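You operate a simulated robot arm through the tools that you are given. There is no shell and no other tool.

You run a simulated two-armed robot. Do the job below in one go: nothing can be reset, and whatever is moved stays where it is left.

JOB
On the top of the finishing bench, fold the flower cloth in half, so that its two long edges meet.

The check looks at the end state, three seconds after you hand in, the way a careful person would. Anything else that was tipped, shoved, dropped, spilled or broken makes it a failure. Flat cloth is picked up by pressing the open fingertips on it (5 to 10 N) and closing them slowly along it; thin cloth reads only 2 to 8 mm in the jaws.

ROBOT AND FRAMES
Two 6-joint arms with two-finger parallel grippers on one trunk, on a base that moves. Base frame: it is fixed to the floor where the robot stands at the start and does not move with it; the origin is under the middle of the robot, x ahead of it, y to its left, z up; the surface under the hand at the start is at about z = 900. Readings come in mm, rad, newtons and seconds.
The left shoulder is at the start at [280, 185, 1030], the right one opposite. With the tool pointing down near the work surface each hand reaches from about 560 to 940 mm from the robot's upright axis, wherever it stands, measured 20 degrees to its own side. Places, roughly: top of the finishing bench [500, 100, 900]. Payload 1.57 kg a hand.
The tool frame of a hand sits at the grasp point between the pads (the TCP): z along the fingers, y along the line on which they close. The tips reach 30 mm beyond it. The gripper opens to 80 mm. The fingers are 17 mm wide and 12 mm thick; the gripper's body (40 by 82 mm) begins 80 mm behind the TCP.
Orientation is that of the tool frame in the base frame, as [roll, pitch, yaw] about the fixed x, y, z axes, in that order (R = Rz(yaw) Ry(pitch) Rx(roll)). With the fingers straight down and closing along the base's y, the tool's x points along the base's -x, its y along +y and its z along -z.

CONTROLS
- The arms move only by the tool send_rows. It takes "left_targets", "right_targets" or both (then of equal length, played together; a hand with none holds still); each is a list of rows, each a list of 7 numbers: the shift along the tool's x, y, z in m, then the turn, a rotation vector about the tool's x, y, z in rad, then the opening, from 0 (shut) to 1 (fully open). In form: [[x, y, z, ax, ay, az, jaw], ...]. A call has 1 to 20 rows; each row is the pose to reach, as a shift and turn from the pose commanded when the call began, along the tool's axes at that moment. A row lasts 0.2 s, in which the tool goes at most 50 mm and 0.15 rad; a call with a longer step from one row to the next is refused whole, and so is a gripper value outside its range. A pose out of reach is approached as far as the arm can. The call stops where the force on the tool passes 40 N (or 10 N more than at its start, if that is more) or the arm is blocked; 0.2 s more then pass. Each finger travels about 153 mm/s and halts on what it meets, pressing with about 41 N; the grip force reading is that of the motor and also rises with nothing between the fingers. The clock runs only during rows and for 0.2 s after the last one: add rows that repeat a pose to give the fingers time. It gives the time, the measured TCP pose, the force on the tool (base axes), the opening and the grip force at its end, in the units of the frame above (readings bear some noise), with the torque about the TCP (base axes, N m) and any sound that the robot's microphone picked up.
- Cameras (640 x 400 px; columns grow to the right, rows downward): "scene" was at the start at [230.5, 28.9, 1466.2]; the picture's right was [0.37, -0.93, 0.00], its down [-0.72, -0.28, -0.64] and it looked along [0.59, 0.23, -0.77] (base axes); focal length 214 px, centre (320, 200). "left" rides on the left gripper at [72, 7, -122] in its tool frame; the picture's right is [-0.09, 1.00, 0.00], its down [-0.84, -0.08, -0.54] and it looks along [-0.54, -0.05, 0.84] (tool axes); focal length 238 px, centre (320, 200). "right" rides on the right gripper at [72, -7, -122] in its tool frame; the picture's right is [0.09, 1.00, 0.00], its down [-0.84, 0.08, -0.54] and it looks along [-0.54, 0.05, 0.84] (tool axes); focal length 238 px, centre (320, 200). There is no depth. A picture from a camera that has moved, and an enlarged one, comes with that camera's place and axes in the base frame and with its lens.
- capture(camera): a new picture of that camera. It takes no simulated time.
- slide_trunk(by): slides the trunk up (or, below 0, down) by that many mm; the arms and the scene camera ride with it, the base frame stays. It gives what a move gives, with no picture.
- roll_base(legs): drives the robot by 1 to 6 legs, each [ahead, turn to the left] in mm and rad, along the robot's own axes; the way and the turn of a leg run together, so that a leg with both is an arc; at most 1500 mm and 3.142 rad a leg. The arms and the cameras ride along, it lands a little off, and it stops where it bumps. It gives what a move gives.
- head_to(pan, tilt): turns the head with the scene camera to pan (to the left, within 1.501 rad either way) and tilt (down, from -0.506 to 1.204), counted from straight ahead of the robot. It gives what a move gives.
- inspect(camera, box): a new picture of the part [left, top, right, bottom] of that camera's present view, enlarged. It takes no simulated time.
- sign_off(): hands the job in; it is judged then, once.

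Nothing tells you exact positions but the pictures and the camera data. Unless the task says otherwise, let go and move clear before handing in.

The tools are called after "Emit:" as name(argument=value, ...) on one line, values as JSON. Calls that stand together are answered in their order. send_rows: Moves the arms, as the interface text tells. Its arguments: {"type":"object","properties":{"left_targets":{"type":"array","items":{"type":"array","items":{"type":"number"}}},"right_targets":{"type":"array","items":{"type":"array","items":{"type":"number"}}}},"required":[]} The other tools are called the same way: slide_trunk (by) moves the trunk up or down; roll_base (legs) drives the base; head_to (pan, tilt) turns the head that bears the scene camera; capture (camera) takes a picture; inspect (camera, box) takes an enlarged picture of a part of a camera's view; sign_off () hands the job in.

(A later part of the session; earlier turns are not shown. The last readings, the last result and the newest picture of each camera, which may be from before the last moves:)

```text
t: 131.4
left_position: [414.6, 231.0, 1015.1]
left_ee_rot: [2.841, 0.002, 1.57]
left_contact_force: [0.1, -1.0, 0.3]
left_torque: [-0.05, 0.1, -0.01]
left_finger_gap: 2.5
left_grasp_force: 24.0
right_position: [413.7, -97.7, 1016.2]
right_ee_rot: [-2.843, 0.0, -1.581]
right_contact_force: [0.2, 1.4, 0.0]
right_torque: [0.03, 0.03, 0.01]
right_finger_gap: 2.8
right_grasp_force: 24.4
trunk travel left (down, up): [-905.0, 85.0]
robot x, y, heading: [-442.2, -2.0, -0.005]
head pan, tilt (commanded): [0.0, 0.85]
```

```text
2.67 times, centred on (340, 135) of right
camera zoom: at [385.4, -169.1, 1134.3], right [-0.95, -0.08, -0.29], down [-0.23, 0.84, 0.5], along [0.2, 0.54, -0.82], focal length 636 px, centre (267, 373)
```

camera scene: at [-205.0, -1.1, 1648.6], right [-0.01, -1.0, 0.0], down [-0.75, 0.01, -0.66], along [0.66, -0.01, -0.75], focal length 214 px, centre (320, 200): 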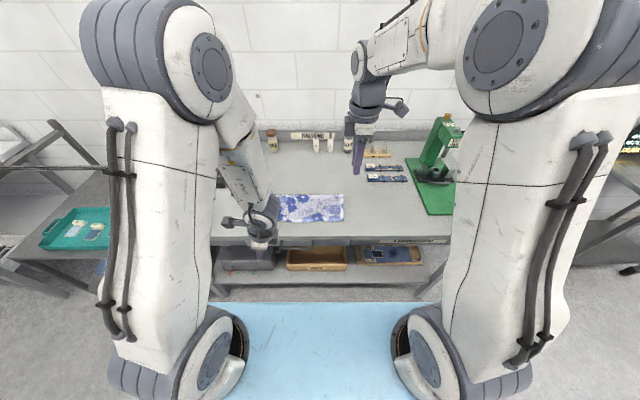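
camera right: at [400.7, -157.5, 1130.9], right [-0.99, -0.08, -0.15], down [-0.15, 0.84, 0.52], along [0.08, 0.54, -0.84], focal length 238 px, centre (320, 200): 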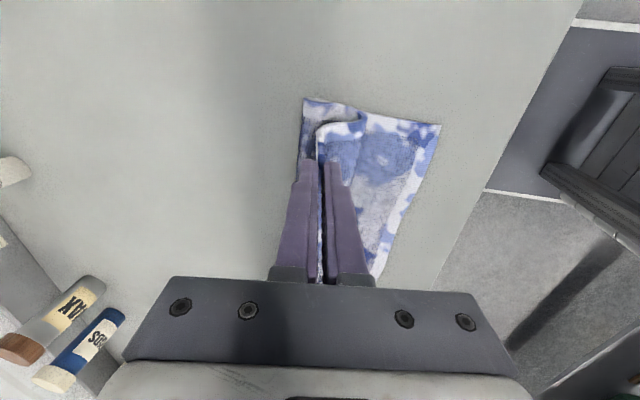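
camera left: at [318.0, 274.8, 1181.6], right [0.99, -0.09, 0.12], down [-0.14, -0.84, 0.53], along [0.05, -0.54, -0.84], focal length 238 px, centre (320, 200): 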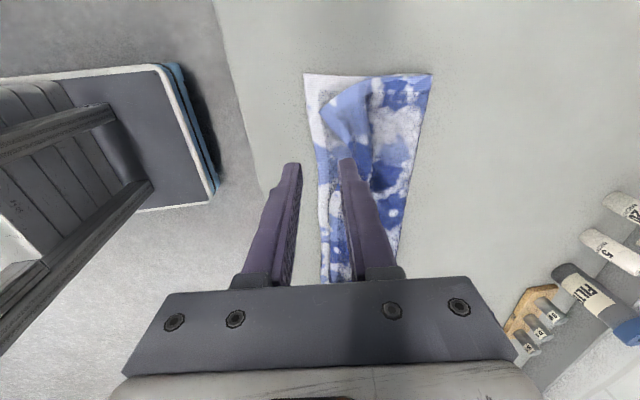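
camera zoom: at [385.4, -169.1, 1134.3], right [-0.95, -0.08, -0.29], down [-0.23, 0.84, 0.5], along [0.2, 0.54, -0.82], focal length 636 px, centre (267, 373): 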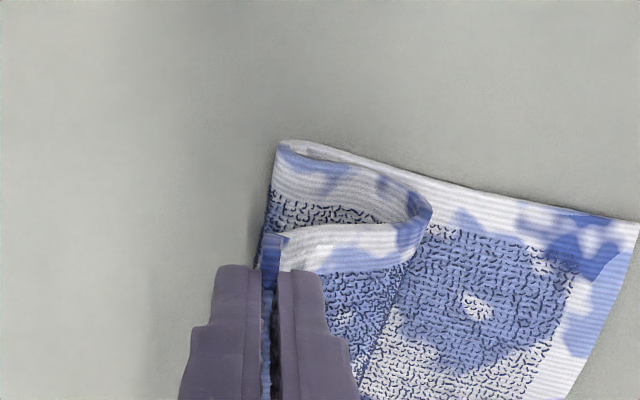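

The right part of the page still has slack because its fold is short. I'll carry the right hand further forward and up to unroll the fold there, while the left comes back to a taut arc position.

Emit:
send_rows(left_targets=[[-0.0008, -0.0028, -0.0068, 0, 0, 0, 0], [-0.0015, -0.0055, -0.0136, 0, 0, 0, 0], [-0.0023, -0.0083, -0.0203, 0, 0, 0, 0], [-0.003, -0.011, -0.0271, 0, 0, 0, 0], [-0.003, -0.011, -0.0271, 0, 0, 0, 0]], right_targets=[[-0.001, -0.0141, -0.0013, 0, 0, 0, 0], [-0.002, -0.0282, -0.0026, 0, 0, 0, 0], [-0.003, -0.0423, -0.0038, 0, 0, 0, 0], [-0.004, -0.0564, -0.0051, 0, 0, 0, 0], [-0.004, -0.0564, -0.0051, 0, 0, 0, 0]])

Emit:
inspect(camera="scene", box=[240, 140, 384, 230])

Emit:
inspect(camera="left", box=[180, 60, 420, 210])

Emit:
inspect(camera="right", box=[220, 60, 460, 210])

```text
t: 132.6
left_position: [397.0, 228.1, 1038.1]
left_ee_rot: [2.841, 0.0, 1.57]
left_contact_force: [0.9, -0.8, -0.1]
left_torque: [-0.04, 0.01, 0.03]
left_finger_gap: 2.7
left_grasp_force: 24.0
right_position: [467.0, -92.8, 1037.8]
right_ee_rot: [-2.842, -0.002, -1.581]
right_contact_force: [-0.9, 1.9, 0.1]
right_torque: [0.04, 0.08, 0.04]
right_finger_gap: 2.6
right_grasp_force: 23.9
trunk travel left (down, up): [-905.0, 85.0]
robot x, y, heading: [-442.8, 2.5, -0.007]
head pan, tilt (commanded): [0.0, 0.85]
```

```text
4.44 times, centred on (312, 185) of scene
camera zoom: at [-205.1, -1.1, 1648.7], right [-0.01, -1.0, 0.0], down [-0.75, 0.01, -0.66], along [0.66, -0.01, -0.75], focal length 953 px, centre (356, 267)
```

zoom: 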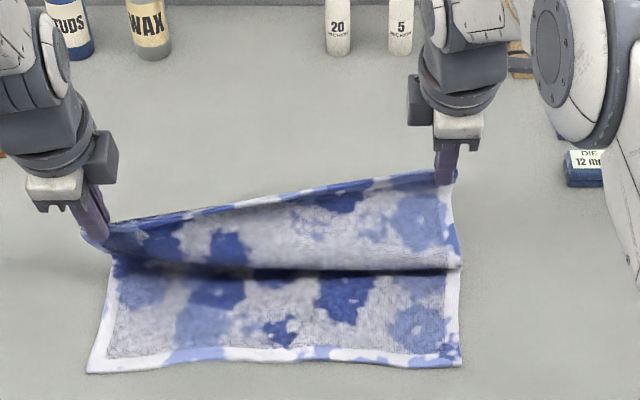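

```text
2.67 times, centred on (300, 135) of left
camera zoom: at [367.2, 300.4, 1157.7], right [0.95, -0.09, 0.29], down [-0.23, -0.84, 0.5], along [0.2, -0.54, -0.82], focal length 636 px, centre (373, 373)
```

zoom: 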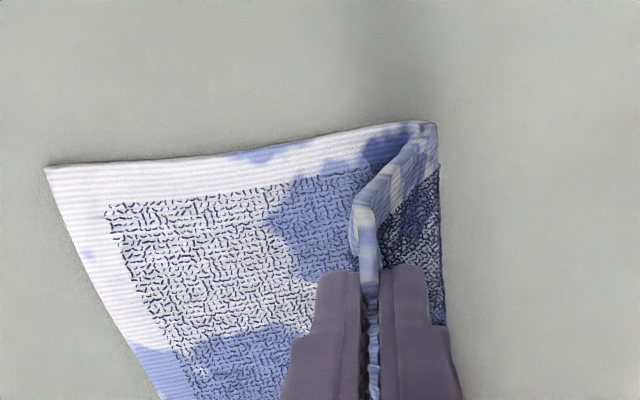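

```text
2.67 times, centred on (340, 135) of right
camera zoom: at [436.9, -165.3, 1156.2], right [-0.95, -0.08, -0.29], down [-0.23, 0.84, 0.5], along [0.2, 0.54, -0.82], focal length 636 px, centre (267, 373)
```

zoom: 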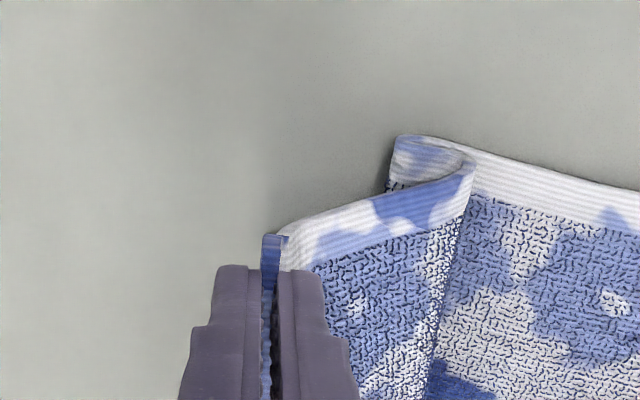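

Emit:
send_rows(right_targets=[[-0.0015, -0.0096, 0.003, 0, 0, 0, 0], [-0.003, -0.0191, 0.0059, 0, 0, 0, 0], [-0.003, -0.0191, 0.0059, 0, 0, 0, 0]])

Emit:
inspect(camera="right", box=[300, 60, 540, 210])

Emit:
inspect(camera="scene", box=[240, 140, 384, 230])

```text
t: 133.4
left_position: [396.2, 227.8, 1039.0]
left_ee_rot: [2.841, 0.0, 1.571]
left_contact_force: [0.6, -1.9, -0.6]
left_torque: [-0.05, 0.04, -0.03]
left_finger_gap: 2.7
left_grasp_force: 23.8
right_position: [486.4, -90.3, 1039.0]
right_ee_rot: [-2.843, 0.001, -1.579]
right_contact_force: [-0.3, 2.6, -0.7]
right_torque: [0.0, 0.05, 0.02]
right_finger_gap: 2.5
right_grasp_force: 24.2
trunk travel left (down, up): [-905.0, 85.0]
robot x, y, heading: [-441.5, -0.4, -0.007]
head pan, tilt (commanded): [0.0, 0.85]
```

```text
2.67 times, centred on (420, 135) of right
camera zoom: at [456.7, -162.3, 1157.4], right [-0.95, -0.08, -0.29], down [-0.23, 0.84, 0.5], along [0.2, 0.54, -0.82], focal length 636 px, centre (53, 373)
```

zoom: 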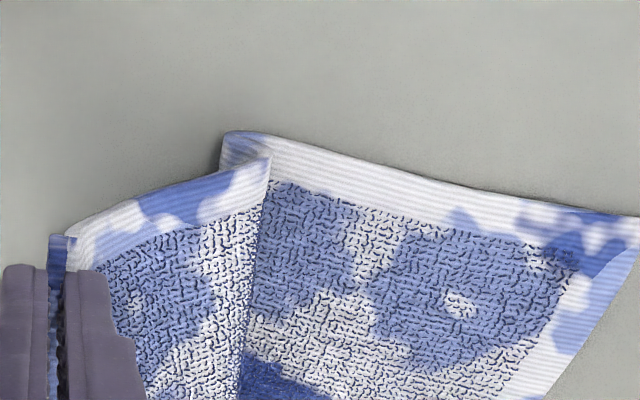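

```text
4.44 times, centred on (312, 185) of scene
camera zoom: at [-205.0, -1.1, 1648.6], right [-0.01, -1.0, 0.0], down [-0.75, 0.01, -0.66], along [0.66, -0.01, -0.75], focal length 953 px, centre (356, 267)
```

zoom: 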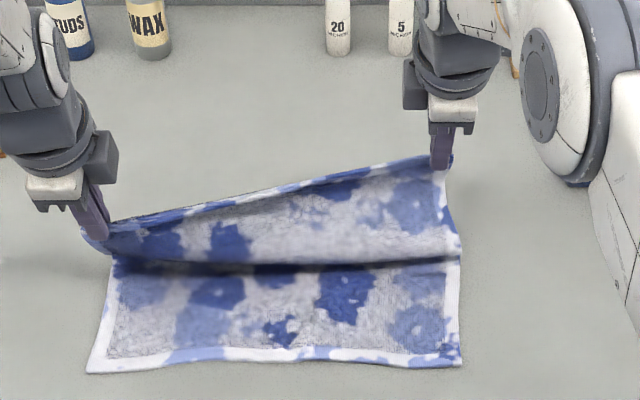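

The fold on the right is now at about x 463, matching the left at 465. I'll swing the right hand back level with the left, staying on the arc around the fold.

Emit:
send_rows(right_targets=[[0.0014, 0.0171, -0.0057, 0, 0, 0, 0], [0.0028, 0.0342, -0.0114, 0, 0, 0, 0], [0.0042, 0.0512, -0.0171, 0, 0, 0, 0], [0.0056, 0.0683, -0.0228, 0, 0, 0, 0], [0.007, 0.0854, -0.0285, 0, 0, 0, 0], [0.007, 0.0854, -0.0285, 0, 0, 0, 0]])

Emit:
inspect(camera="right", box=[200, 60, 440, 210])

Emit:
inspect(camera="scene", box=[240, 140, 384, 230])

```text
t: 134.8
left_position: [396.9, 228.8, 1037.9]
left_ee_rot: [2.84, 0.002, 1.572]
left_contact_force: [0.8, -0.1, 0.6]
left_torque: [-0.02, 0.03, 0.01]
left_finger_gap: 2.8
left_grasp_force: 24.1
right_position: [397.2, -93.6, 1039.9]
right_ee_rot: [-2.843, 0.002, -1.577]
right_contact_force: [0.3, 0.1, -0.4]
right_torque: [0.03, 0.06, 0.05]
right_finger_gap: 2.4
right_grasp_force: 24.2
trunk travel left (down, up): [-905.0, 85.0]
robot x, y, heading: [-443.8, -3.9, -0.008]
head pan, tilt (commanded): [0.0, 0.85]
```

```text
2.67 times, centred on (320, 135) of right
camera zoom: at [366.8, -166.7, 1158.3], right [-0.95, -0.08, -0.29], down [-0.23, 0.84, 0.5], along [0.2, 0.54, -0.82], focal length 636 px, centre (320, 373)
```

zoom: 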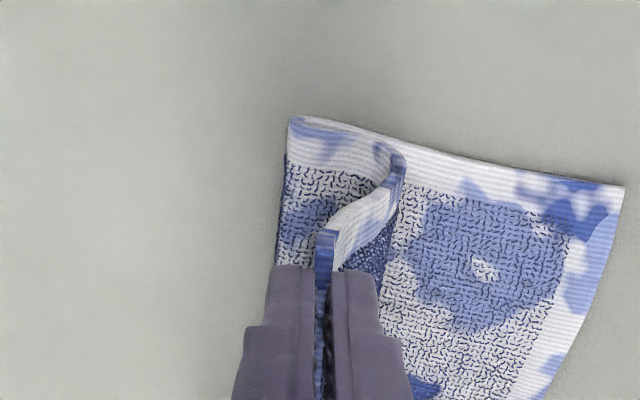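

```text
4.44 times, centred on (312, 185) of scene
camera zoom: at [-205.2, -1.0, 1648.7], right [-0.01, -1.0, 0.0], down [-0.75, 0.01, -0.66], along [0.66, -0.01, -0.75], focal length 953 px, centre (356, 267)
```

zoom: 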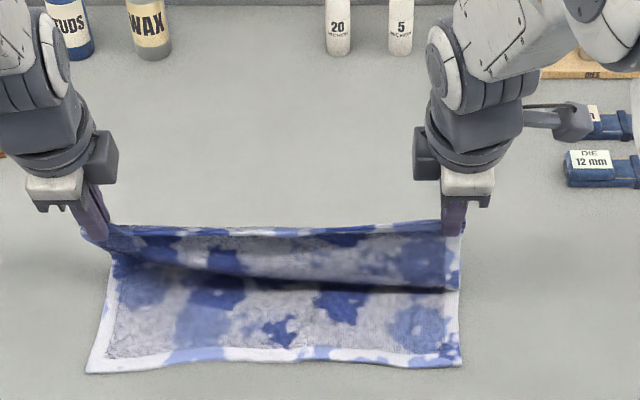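

At constant height the right page went slack and its fold slipped back. I'll redo that swing on a higher, taut arc around the fold line.

Emit:
send_rows(right_targets=[[0, -0.0259, -0.0025, 0, 0, 0, 0], [-0.001, -0.0547, -0.0009, 0, 0, 0, 0], [-0.003, -0.0784, 0.0138, 0, 0, 0, 0], [-0.003, -0.0784, 0.0138, 0, 0, 0, 0], [-0.002, -0.0706, 0.0051, 0, 0, 0, 0], [-0.001, -0.061, -0.001, 0, 0, 0, 0], [0, -0.0454, -0.0048, 0, 0, 0, 0], [0.001, -0.029, -0.0057, 0, 0, 0, 0], [0.002, -0.0116, -0.0037, 0, 0, 0, 0], [0.003, 0.0041, -0.0002, 0, 0, 0, 0], [0.003, 0.0041, -0.0002, 0, 0, 0, 0]])

Emit:
inspect(camera="right", box=[200, 60, 440, 210])

Emit:
inspect(camera="scene", box=[240, 140, 384, 230])

```text
t: 137.2
left_position: [395.6, 227.4, 1037.5]
left_ee_rot: [2.841, 0.002, 1.573]
left_contact_force: [0.0, 0.1, 0.2]
left_torque: [-0.06, 0.02, -0.04]
left_finger_gap: 2.5
left_grasp_force: 24.0
right_position: [392.8, -99.1, 1040.2]
right_ee_rot: [-2.841, 0.0, -1.58]
right_contact_force: [0.4, 2.5, 0.1]
right_torque: [0.03, 0.06, 0.06]
right_finger_gap: 2.5
right_grasp_force: 23.9
trunk travel left (down, up): [-905.0, 85.0]
robot x, y, heading: [-440.7, 0.3, -0.009]
head pan, tilt (commanded): [0.0, 0.85]
```

```text
2.67 times, centred on (320, 135) of right
camera zoom: at [362.1, -171.6, 1159.0], right [-0.95, -0.08, -0.29], down [-0.23, 0.84, 0.5], along [0.2, 0.54, -0.82], focal length 636 px, centre (320, 373)
```

zoom: 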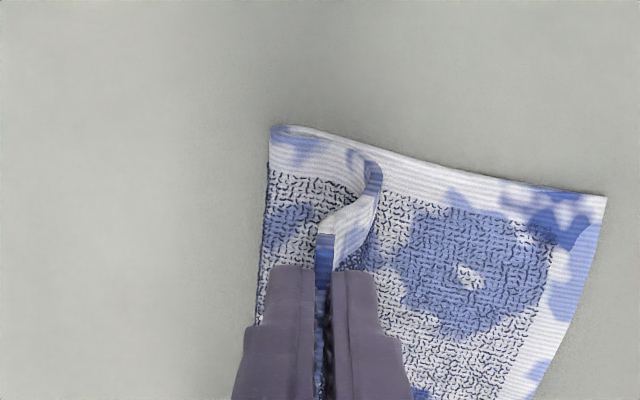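

```text
4.44 times, centred on (312, 185) of scene
camera zoom: at [-205.1, -1.1, 1648.7], right [-0.01, -1.0, 0.0], down [-0.75, 0.01, -0.66], along [0.66, -0.01, -0.75], focal length 953 px, centre (356, 267)
```

zoom: 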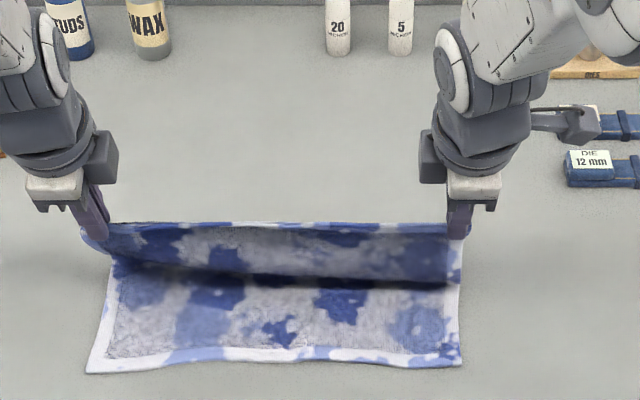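

Emit:
send_rows(left_targets=[[0, 0, 0, 0, 0, 0, 0], [0, 0, 0, 0, 0, 0, 0], [0, 0, 0, 0, 0, 0, 0], [0, 0, 0, 0, 0, 0, 0], [0, -0.008, 0.0038, 0, 0, 0, 0], [0, -0.0228, 0.0076, 0, 0, 0, 0], [0, -0.0368, 0.0158, 0, 0, 0, 0], [0, -0.0527, 0.0266, 0, 0, 0, 0], [0, -0.0527, 0.0266, 0, 0, 0, 0]], right_targets=[[-0.002, -0.0296, -0.0008, 0, 0, 0, 0], [-0.005, -0.0613, 0.0048, 0, 0, 0, 0], [-0.008, -0.0887, 0.028, 0, 0, 0, 0], [-0.008, -0.0887, 0.028, 0, 0, 0, 0], [-0.008, -0.0696, 0.0388, 0, 0, 0, 0], [-0.007, -0.0509, 0.0487, 0, 0, 0, 0], [-0.006, -0.0296, 0.0599, 0, 0, 0, 0], [-0.005, -0.0071, 0.0718, 0, 0, 0, 0], [-0.005, -0.0071, 0.0718, 0, 0, 0, 0]])

Emit:
inspect(camera="right", box=[200, 60, 440, 210])

Emit:
inspect(camera="left", box=[200, 60, 440, 210])

Emit:
inspect(camera="scene", box=[240, 140, 384, 230])

```text
t: 139.2
left_position: [353.5, 228.5, 997.9]
left_ee_rot: [2.84, 0.002, 1.573]
left_contact_force: [0.8, -2.2, -0.4]
left_torque: [-0.07, 0.0, -0.02]
left_finger_gap: 2.7
left_grasp_force: 24.5
right_position: [422.0, -95.6, 975.6]
right_ee_rot: [-2.841, 0.001, -1.58]
right_contact_force: [-1.4, 2.7, 0.9]
right_torque: [0.07, 0.04, 0.02]
right_finger_gap: 2.4
right_grasp_force: 23.9
trunk travel left (down, up): [-905.0, 85.0]
robot x, y, heading: [-446.1, -0.9, -0.007]
head pan, tilt (commanded): [0.0, 0.85]
```

```text
2.67 times, centred on (320, 135) of right
camera zoom: at [391.1, -167.2, 1094.3], right [-0.95, -0.08, -0.29], down [-0.23, 0.84, 0.5], along [0.2, 0.54, -0.82], focal length 636 px, centre (320, 373)
```

zoom: 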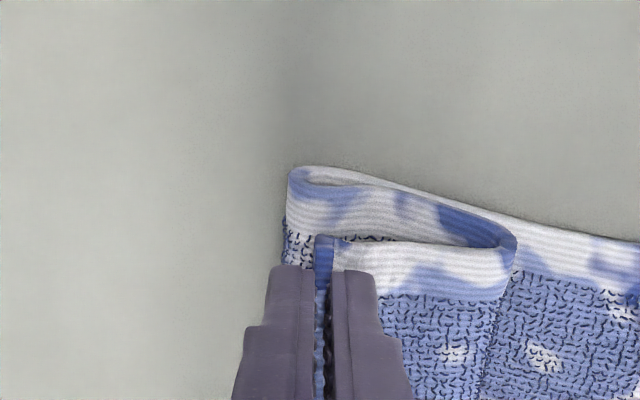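

```text
2.67 times, centred on (320, 135) of left
camera zoom: at [323.3, 300.6, 1117.7], right [0.95, -0.09, 0.29], down [-0.23, -0.84, 0.5], along [0.2, -0.54, -0.82], focal length 636 px, centre (320, 373)
```

zoom: 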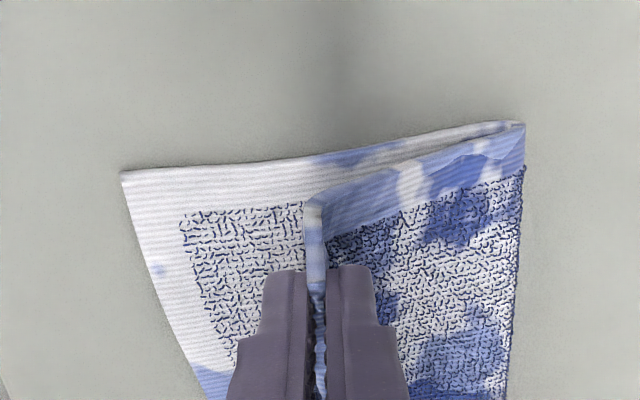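

```text
4.44 times, centred on (312, 185) of scene
camera zoom: at [-205.1, -1.1, 1648.7], right [-0.01, -1.0, 0.0], down [-0.75, 0.01, -0.66], along [0.66, -0.01, -0.75], focal length 953 px, centre (356, 267)
```

zoom: 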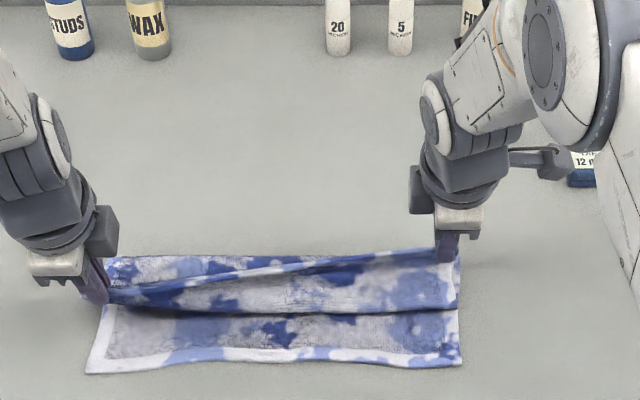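

The lower layer's own edge has become bowed (corners at 319–321, middle at 341), so finishing from here would be poor. I still have clean grips on both corners, so I'll unfold completely, pull the cloth flat and square, and then fold once more with what I've learnt. First I'll lift both hands level.

Emit:
send_rows(left_targets=[[0, 0.0174, -0.006, 0, 0, 0, 0], [0, 0.0348, -0.012, 0, 0, 0, 0], [0, 0.0523, -0.0165, 0, 0, 0, 0], [0, 0.0697, -0.018, 0, 0, 0, 0], [0, 0.0871, -0.0189, 0, 0, 0, 0], [0, 0.0871, -0.0189, 0, 0, 0, 0]], right_targets=[[0, -0.0056, -0.0121, 0, 0, 0, 0], [0, -0.0112, -0.0242, 0, 0, 0, 0], [0, -0.0169, -0.0362, 0, 0, 0, 0], [0, -0.0225, -0.0483, 0, 0, 0, 0], [0, -0.0281, -0.0604, 0, 0, 0, 0], [0, -0.0281, -0.0604, 0, 0, 0, 0]])

Emit:
roll_base(legs=[[60, 0]])

Emit:
capture(camera="scene")

```text
t: 140.6
left_position: [431.9, 227.6, 1040.8]
left_ee_rot: [2.841, 0.001, 1.57]
left_contact_force: [0.0, -0.6, -0.7]
left_torque: [-0.05, 0.05, 0.0]
left_finger_gap: 2.8
left_grasp_force: 23.9
right_position: [430.7, -94.7, 1039.0]
right_ee_rot: [-2.843, -0.001, -1.579]
right_contact_force: [0.8, 0.2, -0.7]
right_torque: [0.01, 0.06, 0.06]
right_finger_gap: 2.6
right_grasp_force: 24.5
trunk travel left (down, up): [-905.0, 85.0]
robot x, y, heading: [-440.8, -1.8, -0.007]
head pan, tilt (commanded): [0.0, 0.85]
```

```text
t: 141.6
left_position: [492.9, 227.2, 1040.2]
left_ee_rot: [2.841, 0.001, 1.572]
left_contact_force: [-0.6, -0.3, -0.5]
left_torque: [0.02, 0.04, 0.0]
left_finger_gap: 2.8
left_grasp_force: 24.4
right_position: [491.4, -95.3, 1039.9]
right_ee_rot: [-2.843, 0.001, -1.578]
right_contact_force: [-0.4, -0.8, 0.5]
right_torque: [0.01, -0.01, 0.03]
right_finger_gap: 2.6
right_grasp_force: 23.9
trunk travel left (down, up): [-905.0, 85.0]
robot x, y, heading: [-381.1, 1.3, -0.004]
head pan, tilt (commanded): [0.0, 0.85]
```

```text
taken
camera scene: at [-144.5, -1.5, 1648.6], right [-0.01, -1.0, 0.0], down [-0.75, 0.01, -0.66], along [0.66, -0.01, -0.75], focal length 214 px, centre (320, 200)
```

scene: 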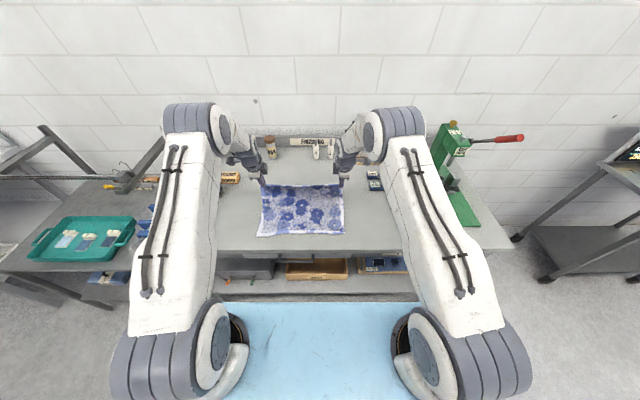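

Emit:
send_rows(left_targets=[[0, -0.0034, 0.0111, 0, 0, 0, 0], [0, -0.0069, 0.0223, 0, 0, 0, 0], [0, -0.0103, 0.0334, 0, 0, 0, 0]], right_targets=[[0, 0.0034, 0.0111, 0, 0, 0, 0], [0, 0.0069, 0.0223, 0, 0, 0, 0], [0, 0.0103, 0.0334, 0, 0, 0, 0]])

Emit:
roll_base(legs=[[62, 0]])

Emit:
inspect(camera="scene", box=[230, 140, 390, 240])

```text
t: 142.4
left_position: [491.7, 228.1, 1005.3]
left_ee_rot: [2.841, 0.002, 1.573]
left_contact_force: [-0.1, 0.4, 0.6]
left_torque: [-0.03, 0.05, -0.02]
left_finger_gap: 2.6
left_grasp_force: 24.8
right_position: [492.0, -94.7, 1003.7]
right_ee_rot: [-2.844, -0.001, -1.581]
right_contact_force: [-0.1, 1.1, -0.2]
right_torque: [-0.05, 0.02, 0.01]
right_finger_gap: 2.2
right_grasp_force: 24.0
trunk travel left (down, up): [-905.0, 85.0]
robot x, y, heading: [-384.6, 2.5, -0.006]
head pan, tilt (commanded): [0.0, 0.85]
```

```text
t: 143.4
left_position: [554.5, 229.2, 1006.4]
left_ee_rot: [2.841, 0.002, 1.574]
left_contact_force: [-0.1, -0.9, 1.2]
left_torque: [-0.04, 0.0, 0.02]
left_finger_gap: 2.8
left_grasp_force: 23.9
right_position: [553.4, -94.8, 1002.8]
right_ee_rot: [-2.844, 0.0, -1.576]
right_contact_force: [-0.4, 1.0, 0.0]
right_torque: [0.02, 0.05, 0.04]
right_finger_gap: 2.5
right_grasp_force: 23.9
trunk travel left (down, up): [-905.0, 85.0]
robot x, y, heading: [-315.2, -3.9, -0.014]
head pan, tilt (commanded): [0.0, 0.85]
```

```text
4.00 times, centred on (310, 190) of scene
camera zoom: at [-82.2, -1.8, 1648.6], right [-0.01, -1.0, 0.0], down [-0.75, 0.01, -0.66], along [0.66, 0.0, -0.75], focal length 858 px, centre (360, 240)
```

zoom: 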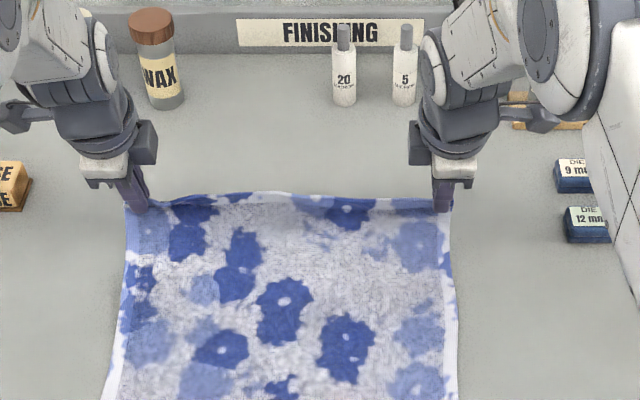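

Emit:
send_rows(left_targets=[[0.0005, 0.0018, 0.0155, 0, 0, 0, 0], [0.001, 0.0035, 0.0309, 0, 0, 0, 0], [0.0015, 0.0053, 0.0464, 0, 0, 0, 0], [0.002, 0.007, 0.0618, 0, 0, 0, 0], [0.002, 0.007, 0.0618, 0, 0, 0, 0]], right_targets=[[0.0005, -0.0018, 0.0155, 0, 0, 0, 0], [0.001, -0.0035, 0.0309, 0, 0, 0, 0], [0.0015, -0.0053, 0.0464, 0, 0, 0, 0], [0.002, -0.007, 0.0618, 0, 0, 0, 0], [0.002, -0.007, 0.0618, 0, 0, 0, 0]])

Emit:
inspect(camera="scene", box=[220, 165, 396, 275])

```text
t: 144.6
left_position: [580.1, 230.4, 948.7]
left_ee_rot: [2.844, 0.001, 1.575]
left_contact_force: [-0.3, -0.9, 0.0]
left_torque: [-0.08, 0.05, 0.0]
left_finger_gap: 2.6
left_grasp_force: 23.8
right_position: [578.2, -97.4, 946.3]
right_ee_rot: [-2.844, 0.001, -1.578]
right_contact_force: [0.3, 1.4, -0.1]
right_torque: [0.05, 0.06, 0.02]
right_finger_gap: 2.4
right_grasp_force: 23.9
trunk travel left (down, up): [-905.0, 85.0]
robot x, y, heading: [-323.1, 1.0, -0.005]
head pan, tilt (commanded): [0.0, 0.85]
```

```text
3.64 times, centred on (308, 220) of scene
camera zoom: at [-81.6, -1.8, 1648.6], right [-0.01, -1.0, 0.0], down [-0.75, 0.01, -0.66], along [0.66, 0.0, -0.75], focal length 780 px, centre (364, 127)
```

zoom: 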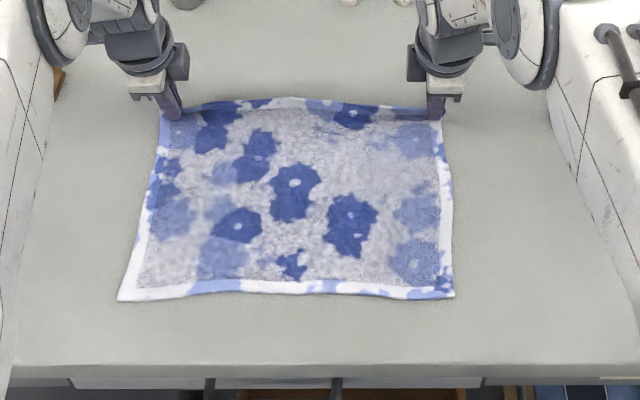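

Flat again, and the near edge is nearly straight (331 / 339 / 331). I'll lower the far edge close to the bench and pull gently with the base to square the cloth.

Emit:
send_rows(left_targets=[[0, -0.0015, 0.0048, 0, 0, 0, 0], [0, -0.0027, 0.0086, 0, 0, 0, 0]], right_targets=[[0, 0.0015, 0.0048, 0, 0, 0, 0], [0, 0.0027, 0.0086, 0, 0, 0, 0]])

Emit:
roll_base(legs=[[25, 0]])

Emit:
inspect(camera="scene", box=[220, 165, 396, 275])

Emit:
capture(camera="left")

Emit:
capture(camera="right")

```text
t: 145.2
left_position: [579.2, 231.4, 940.4]
left_ee_rot: [2.843, 0.003, 1.571]
left_contact_force: [0.5, -1.4, -1.0]
left_torque: [-0.06, 0.06, 0.0]
left_finger_gap: 2.8
left_grasp_force: 23.6
right_position: [579.0, -96.5, 937.5]
right_ee_rot: [-2.844, 0.0, -1.578]
right_contact_force: [0.2, 0.4, 0.5]
right_torque: [0.05, 0.03, 0.0]
right_finger_gap: 2.7
right_grasp_force: 23.6
trunk travel left (down, up): [-905.0, 85.0]
robot x, y, heading: [-319.1, 0.1, -0.001]
head pan, tilt (commanded): [0.0, 0.85]
```

```text
t: 146.0
left_position: [605.3, 230.6, 940.6]
left_ee_rot: [2.842, 0.002, 1.572]
left_contact_force: [-0.7, -1.9, 0.3]
left_torque: [-0.05, 0.04, 0.01]
left_finger_gap: 2.6
left_grasp_force: 24.3
right_position: [606.1, -96.6, 938.0]
right_ee_rot: [-2.843, 0.0, -1.578]
right_contact_force: [-0.3, 1.7, -0.2]
right_torque: [0.04, 0.03, 0.05]
right_finger_gap: 2.7
right_grasp_force: 24.4
trunk travel left (down, up): [-905.0, 85.0]
robot x, y, heading: [-295.9, 0.6, -0.004]
head pan, tilt (commanded): [0.0, 0.85]
```

```text
3.64 times, centred on (308, 220) of scene
camera zoom: at [-56.3, -2.0, 1648.7], right [-0.01, -1.0, 0.0], down [-0.75, 0.01, -0.66], along [0.66, -0.01, -0.75], focal length 780 px, centre (364, 127)
```

zoom: 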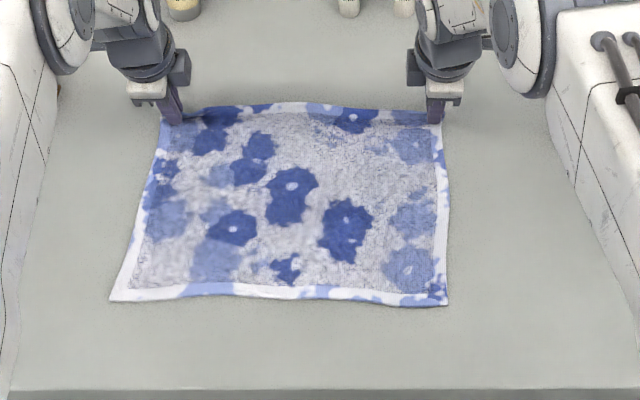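

```text
taken
camera left: at [575.5, 303.0, 1059.2], right [0.95, -0.09, 0.29], down [-0.23, -0.84, 0.5], along [0.2, -0.54, -0.82], focal length 238 px, centre (320, 200)
```

left: 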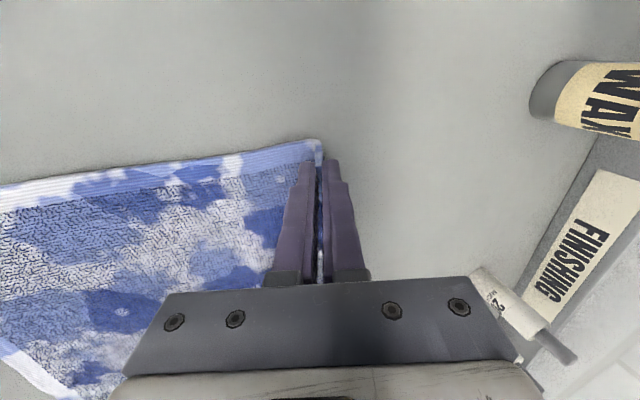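

```text
taken
camera right: at [574.4, -169.5, 1056.6], right [-0.95, -0.09, -0.29], down [-0.23, 0.84, 0.5], along [0.2, 0.54, -0.82], focal length 238 px, centre (320, 200)
```

right: 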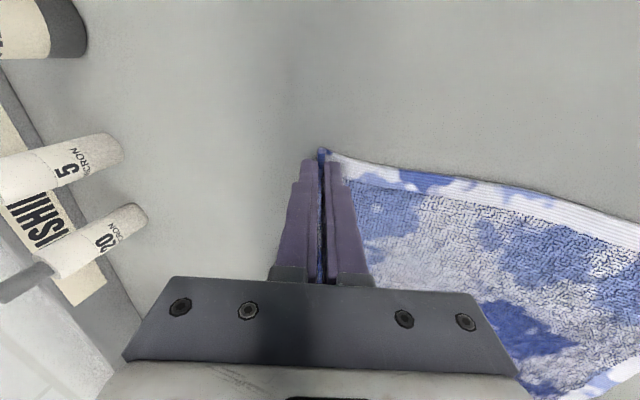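

The cloth is flat with the far edge held straight, and near corners at about [357, 260] and [347, −99]. Now I'll start the final fold, lifting the far edge on an arc of matching radius around the fold line and drifting left as the cloth's skew needs.

Emit:
send_rows(left_targets=[[0.0005, 0.0025, -0.0149, 0, 0, 0, 0], [0.001, 0.0021, -0.0313, 0, 0, 0, 0], [0.0017, -0.0008, -0.0515, 0, 0, 0, 0], [0.0025, -0.0068, -0.0701, 0, 0, 0, 0], [0.0032, -0.0168, -0.0879, 0, 0, 0, 0], [0.004, -0.0287, -0.1041, 0, 0, 0, 0], [0.0047, -0.0395, -0.1143, 0, 0, 0, 0], [0.0053, -0.0516, -0.1234, 0, 0, 0, 0], [0.006, -0.065, -0.13, 0, 0, 0, 0], [0.0065, -0.0791, -0.1359, 0, 0, 0, 0], [0.0065, -0.0791, -0.1359, 0, 0, 0, 0]], right_targets=[[-0.0005, -0.0036, -0.0183, 0, 0, 0, 0], [-0.001, -0.0037, -0.038, 0, 0, 0, 0], [-0.0017, -0.0004, -0.0606, 0, 0, 0, 0], [-0.0025, 0.006, -0.081, 0, 0, 0, 0], [-0.0032, 0.017, -0.1005, 0, 0, 0, 0], [-0.004, 0.0299, -0.1181, 0, 0, 0, 0], [-0.0047, 0.0422, -0.1292, 0, 0, 0, 0], [-0.0053, 0.0553, -0.1393, 0, 0, 0, 0], [-0.006, 0.0698, -0.1467, 0, 0, 0, 0], [-0.0065, 0.0856, -0.1531, 0, 0, 0, 0], [-0.0065, 0.0856, -0.1531, 0, 0, 0, 0]])

Emit:
inspect(camera="scene", box=[220, 150, 396, 260])

Emit:
inspect(camera="left", box=[100, 40, 420, 240])

Emit:
inspect(camera="right", box=[220, 40, 540, 240])

```text
t: 148.4
left_position: [488.8, 237.8, 1045.6]
left_ee_rot: [2.84, 0.002, 1.571]
left_contact_force: [0.7, -1.3, -0.9]
left_torque: [-0.11, 0.04, -0.04]
left_finger_gap: 2.8
left_grasp_force: 24.1
right_position: [476.9, -89.7, 1059.0]
right_ee_rot: [-2.843, 0.001, -1.577]
right_contact_force: [-0.7, 2.0, 0.3]
right_torque: [0.05, 0.02, 0.01]
right_finger_gap: 2.1
right_grasp_force: 23.1
trunk travel left (down, up): [-905.0, 85.0]
robot x, y, heading: [-291.3, 0.6, -0.009]
head pan, tilt (commanded): [0.0, 0.85]
```

```text
3.64 times, centred on (308, 205) of scene
camera zoom: at [-56.1, -1.9, 1648.7], right [-0.01, -1.0, 0.0], down [-0.75, 0.01, -0.66], along [0.66, -0.01, -0.75], focal length 780 px, centre (364, 182)
```

zoom: 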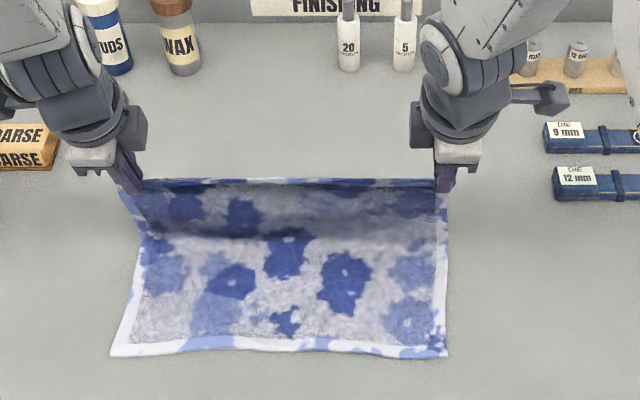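

```text
2.00 times, centred on (260, 140) of left
camera zoom: at [458.8, 310.6, 1165.1], right [0.95, -0.09, 0.29], down [-0.23, -0.84, 0.5], along [0.2, -0.54, -0.82], focal length 477 px, centre (440, 320)
```

zoom: 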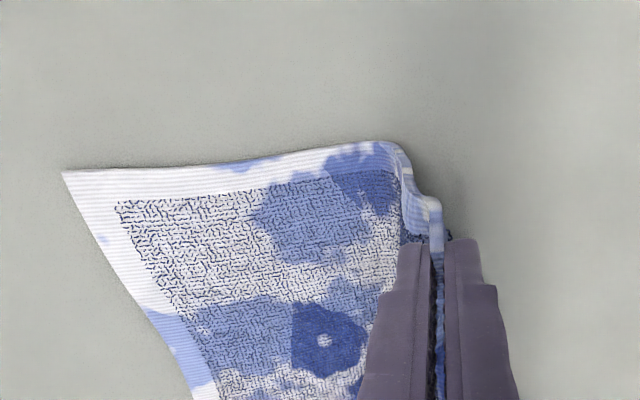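

```text
2.00 times, centred on (380, 140) of right
camera zoom: at [446.7, -161.8, 1177.8], right [-0.95, -0.09, -0.29], down [-0.23, 0.84, 0.5], along [0.2, 0.54, -0.82], focal length 477 px, centre (200, 320)
```

zoom: 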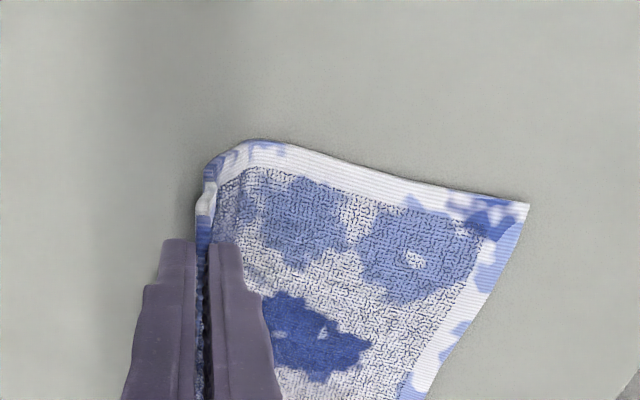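

A clean vertical page: near corners at [355, 262] and [351, −97]. Continuing the arc over the top with the arms.

Emit:
send_rows(left_targets=[[0.0005, -0.0142, -0.0035, 0, 0, 0, 0], [0.001, -0.0284, -0.0065, 0, 0, 0, 0], [0.0015, -0.044, -0.0065, 0, 0, 0, 0], [0.002, -0.0586, -0.0035, 0, 0, 0, 0], [0.002, -0.0586, -0.0035, 0, 0, 0, 0]], right_targets=[[-0.0005, 0.013, -0.003, 0, 0, 0, 0], [-0.001, 0.025, -0.0034, 0, 0, 0, 0], [-0.0015, 0.0405, -0.003, 0, 0, 0, 0], [-0.002, 0.0576, 0.0, 0, 0, 0, 0], [-0.002, 0.0576, 0.0, 0, 0, 0, 0]])

Emit:
inspect(camera="scene", box=[220, 150, 396, 260])

Emit:
inspect(camera="left", box=[140, 40, 460, 240])

Emit:
inspect(camera="right", box=[180, 40, 500, 240])

```text
t: 149.6
left_position: [432.1, 239.8, 1031.4]
left_ee_rot: [2.843, 0.002, 1.573]
left_contact_force: [0.9, -1.6, 0.1]
left_torque: [-0.07, 0.03, -0.03]
left_finger_gap: 2.6
left_grasp_force: 23.6
left hand out of reach, approached as far as the arm can: row 4
right_position: [422.2, -88.5, 1041.6]
right_ee_rot: [-2.843, 0.0, -1.578]
right_contact_force: [0.2, 0.8, 0.3]
right_torque: [0.01, 0.06, 0.0]
right_finger_gap: 2.7
right_grasp_force: 24.4
trunk travel left (down, up): [-905.0, 85.0]
robot x, y, heading: [-296.5, -4.2, -0.006]
head pan, tilt (commanded): [0.0, 0.85]
```

```text
3.64 times, centred on (308, 205) of scene
camera zoom: at [-55.9, -2.0, 1648.7], right [-0.01, -1.0, 0.0], down [-0.75, 0.01, -0.66], along [0.66, -0.01, -0.75], focal length 780 px, centre (364, 182)
```

zoom: 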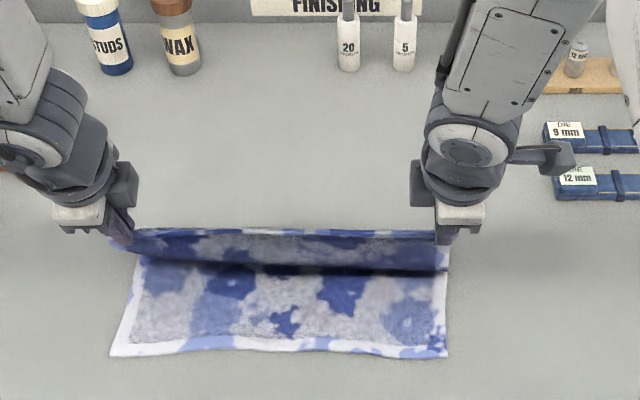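

```text
2.00 times, centred on (300, 140) of left
camera zoom: at [402.6, 312.0, 1151.0], right [0.95, -0.09, 0.29], down [-0.23, -0.84, 0.5], along [0.2, -0.54, -0.82], focal length 477 px, centre (360, 320)
```

zoom: 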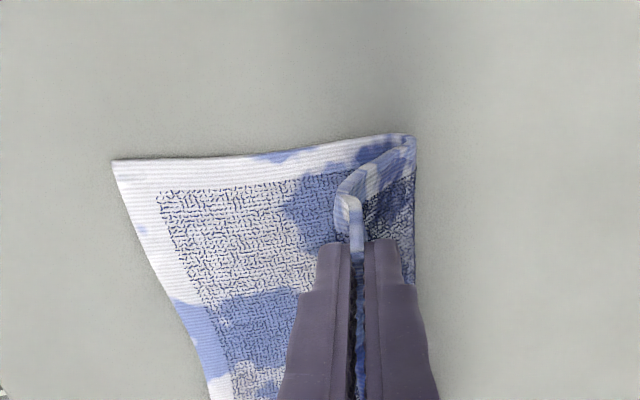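

```text
2.00 times, centred on (340, 140) of right
camera zoom: at [392.0, -160.4, 1160.0], right [-0.95, -0.09, -0.29], down [-0.23, 0.84, 0.5], along [0.2, 0.54, -0.82], focal length 477 px, centre (280, 320)
```

zoom: 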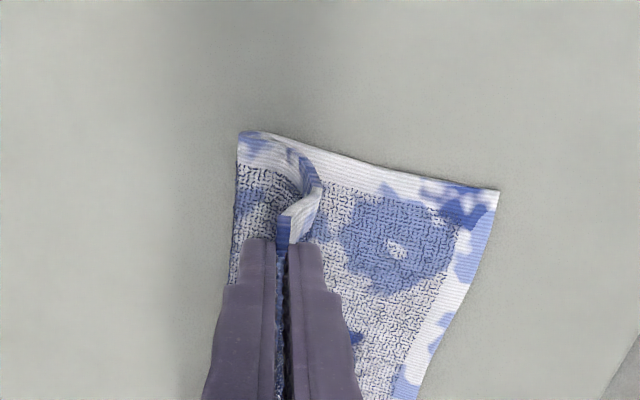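

The left is taut; the right hangs vertically. I'll come down along paths that keep the fold where it is, pushing forward a little before each base step back so nothing is dragged.

Emit:
send_rows(left_targets=[[0, 0.0015, 0.0093, 0, 0, 0, 0], [0, 0.0028, 0.0186, 0, 0, 0, 0], [0, 0.004, 0.0279, 0, 0, 0, 0], [0, 0.0052, 0.0372, 0, 0, 0, 0]], right_targets=[[0, -0.0088, 0.0131, 0, 0, 0, 0], [0, -0.015, 0.0283, 0, 0, 0, 0], [0, -0.021, 0.0435, 0, 0, 0, 0], [0, -0.0269, 0.0586, 0, 0, 0, 0]])

Emit:
roll_base(legs=[[-45, 0]])

Emit:
inspect(camera="scene", box=[220, 140, 396, 250])

Emit:
inspect(camera="left", box=[140, 40, 460, 240])

Emit:
inspect(camera="right", box=[180, 40, 500, 240])

```text
t: 150.6
left_position: [450.7, 238.9, 999.0]
left_ee_rot: [2.85, 0.001, 1.572]
left_contact_force: [0.3, -1.5, -1.0]
left_torque: [-0.04, 0.03, 0.01]
left_finger_gap: 2.8
left_grasp_force: 23.8
right_position: [465.9, -88.6, 993.1]
right_ee_rot: [-2.844, 0.001, -1.578]
right_contact_force: [-0.2, 1.1, -1.1]
right_torque: [0.07, 0.01, 0.04]
right_finger_gap: 2.6
right_grasp_force: 23.9
trunk travel left (down, up): [-905.0, 85.0]
robot x, y, heading: [-291.5, -1.4, -0.004]
head pan, tilt (commanded): [0.0, 0.85]
```

```text
t: 151.5
left_position: [404.5, 241.2, 999.1]
left_ee_rot: [2.85, 0.003, 1.575]
left_contact_force: [-0.2, -1.2, -0.1]
left_torque: [-0.08, 0.08, -0.03]
left_finger_gap: 2.9
left_grasp_force: 23.6
right_position: [419.6, -86.3, 993.1]
right_ee_rot: [-2.844, 0.0, -1.576]
right_contact_force: [-0.1, 1.2, -0.2]
right_torque: [0.02, 0.07, 0.06]
right_finger_gap: 2.5
right_grasp_force: 24.2
trunk travel left (down, up): [-905.0, 85.0]
robot x, y, heading: [-338.7, 0.4, -0.007]
head pan, tilt (commanded): [0.0, 0.85]
```

```text
3.64 times, centred on (308, 195) of scene
camera zoom: at [-101.3, -1.4, 1648.7], right [-0.01, -1.0, 0.0], down [-0.75, 0.0, -0.66], along [0.66, 0.0, -0.75], focal length 780 px, centre (364, 218)
```

zoom: 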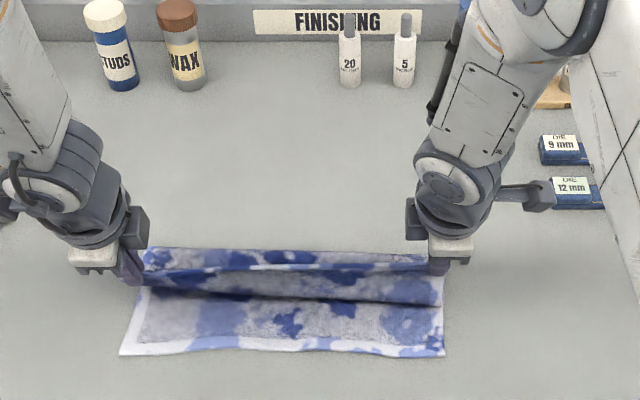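

```text
2.00 times, centred on (300, 140) of left
camera zoom: at [375.8, 312.9, 1119.0], right [0.95, -0.09, 0.29], down [-0.23, -0.84, 0.5], along [0.2, -0.54, -0.82], focal length 477 px, centre (360, 320)
```

zoom: 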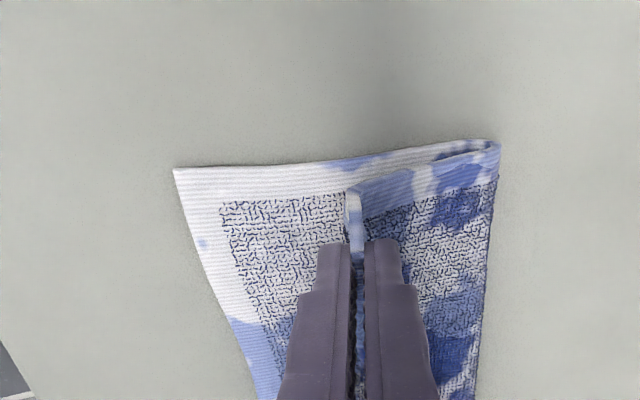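

```text
2.00 times, centred on (340, 140) of right
camera zoom: at [390.1, -159.3, 1111.6], right [-0.95, -0.09, -0.29], down [-0.23, 0.84, 0.5], along [0.2, 0.54, -0.82], focal length 477 px, centre (280, 320)
```

zoom: 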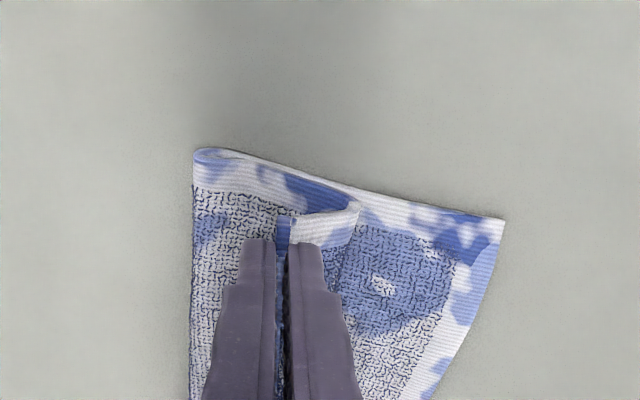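

Emit:
send_rows(left_targets=[[0, 0.0039, 0.0107, 0, 0, 0, 0], [0, 0.0079, 0.0215, 0, 0, 0, 0], [0, 0.0118, 0.0322, 0, 0, 0, 0]], right_targets=[[0, -0.0067, 0.0095, 0, 0, 0, 0], [0, -0.0133, 0.0191, 0, 0, 0, 0], [0, -0.02, 0.0286, 0, 0, 0, 0]])

Emit:
roll_base(legs=[[-45, 0]])

Emit:
inspect(camera="scene", box=[220, 130, 396, 240])

Emit:
inspect(camera="left", box=[140, 40, 460, 240])

Emit:
inspect(camera="right", box=[180, 40, 500, 240])

```text
t: 152.3
left_position: [424.9, 241.0, 973.2]
left_ee_rot: [2.851, 0.003, 1.575]
left_contact_force: [-0.4, -1.5, 0.9]
left_torque: [-0.01, 0.04, -0.03]
left_finger_gap: 2.8
left_grasp_force: 24.0
right_position: [448.4, -85.2, 972.5]
right_ee_rot: [-2.844, -0.001, -1.576]
right_contact_force: [0.3, 0.6, -0.4]
right_torque: [0.01, 0.06, -0.01]
right_finger_gap: 2.5
right_grasp_force: 24.1
trunk travel left (down, up): [-905.0, 85.0]
robot x, y, heading: [-342.4, -0.0, -0.006]
head pan, tilt (commanded): [0.0, 0.85]
```

```text
t: 153.2
left_position: [380.9, 241.9, 971.9]
left_ee_rot: [2.851, 0.002, 1.574]
left_contact_force: [0.7, -1.6, -0.1]
left_torque: [-0.04, 0.06, 0.0]
left_finger_gap: 2.8
left_grasp_force: 24.2
right_position: [404.7, -84.1, 971.4]
right_ee_rot: [-2.843, -0.001, -1.577]
right_contact_force: [-0.4, 1.9, -0.2]
right_torque: [0.04, 0.07, 0.04]
right_finger_gap: 2.5
right_grasp_force: 23.4
trunk travel left (down, up): [-905.0, 85.0]
robot x, y, heading: [-383.5, -2.4, -0.008]
head pan, tilt (commanded): [0.0, 0.85]
```

```text
3.64 times, centred on (308, 185) of scene
camera zoom: at [-145.5, -1.0, 1648.7], right [-0.01, -1.0, 0.0], down [-0.75, 0.0, -0.66], along [0.66, 0.0, -0.75], focal length 780 px, centre (364, 254)
```

zoom: 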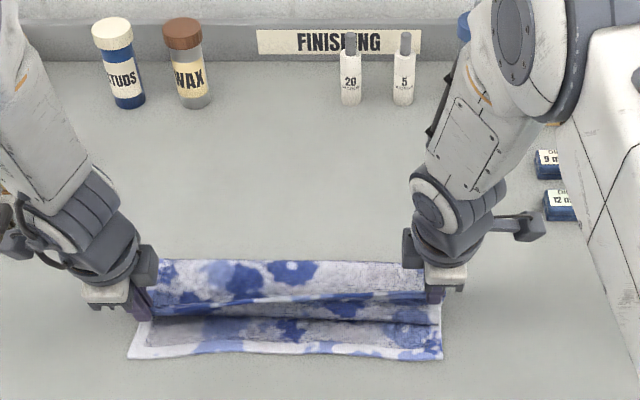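

```text
2.00 times, centred on (300, 140) of left
camera zoom: at [352.4, 313.8, 1092.3], right [0.95, -0.09, 0.29], down [-0.23, -0.84, 0.5], along [0.2, -0.54, -0.82], focal length 477 px, centre (360, 320)
```

zoom: 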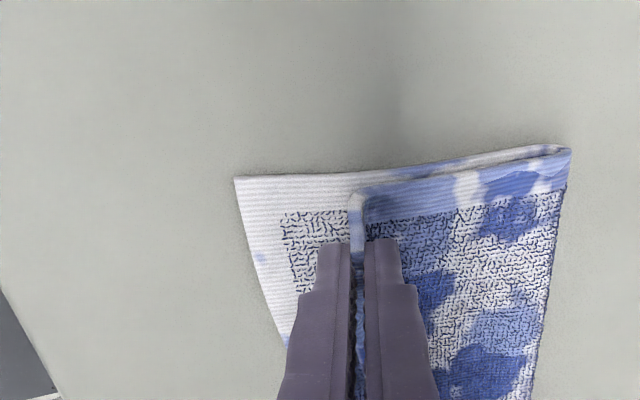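

```text
2.00 times, centred on (340, 140) of right
camera zoom: at [374.3, -157.4, 1089.7], right [-0.95, -0.09, -0.29], down [-0.23, 0.84, 0.5], along [0.2, 0.54, -0.82], focal length 477 px, centre (280, 320)
```

zoom: 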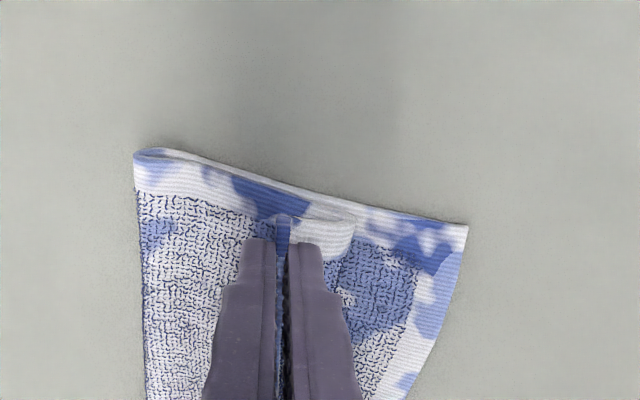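

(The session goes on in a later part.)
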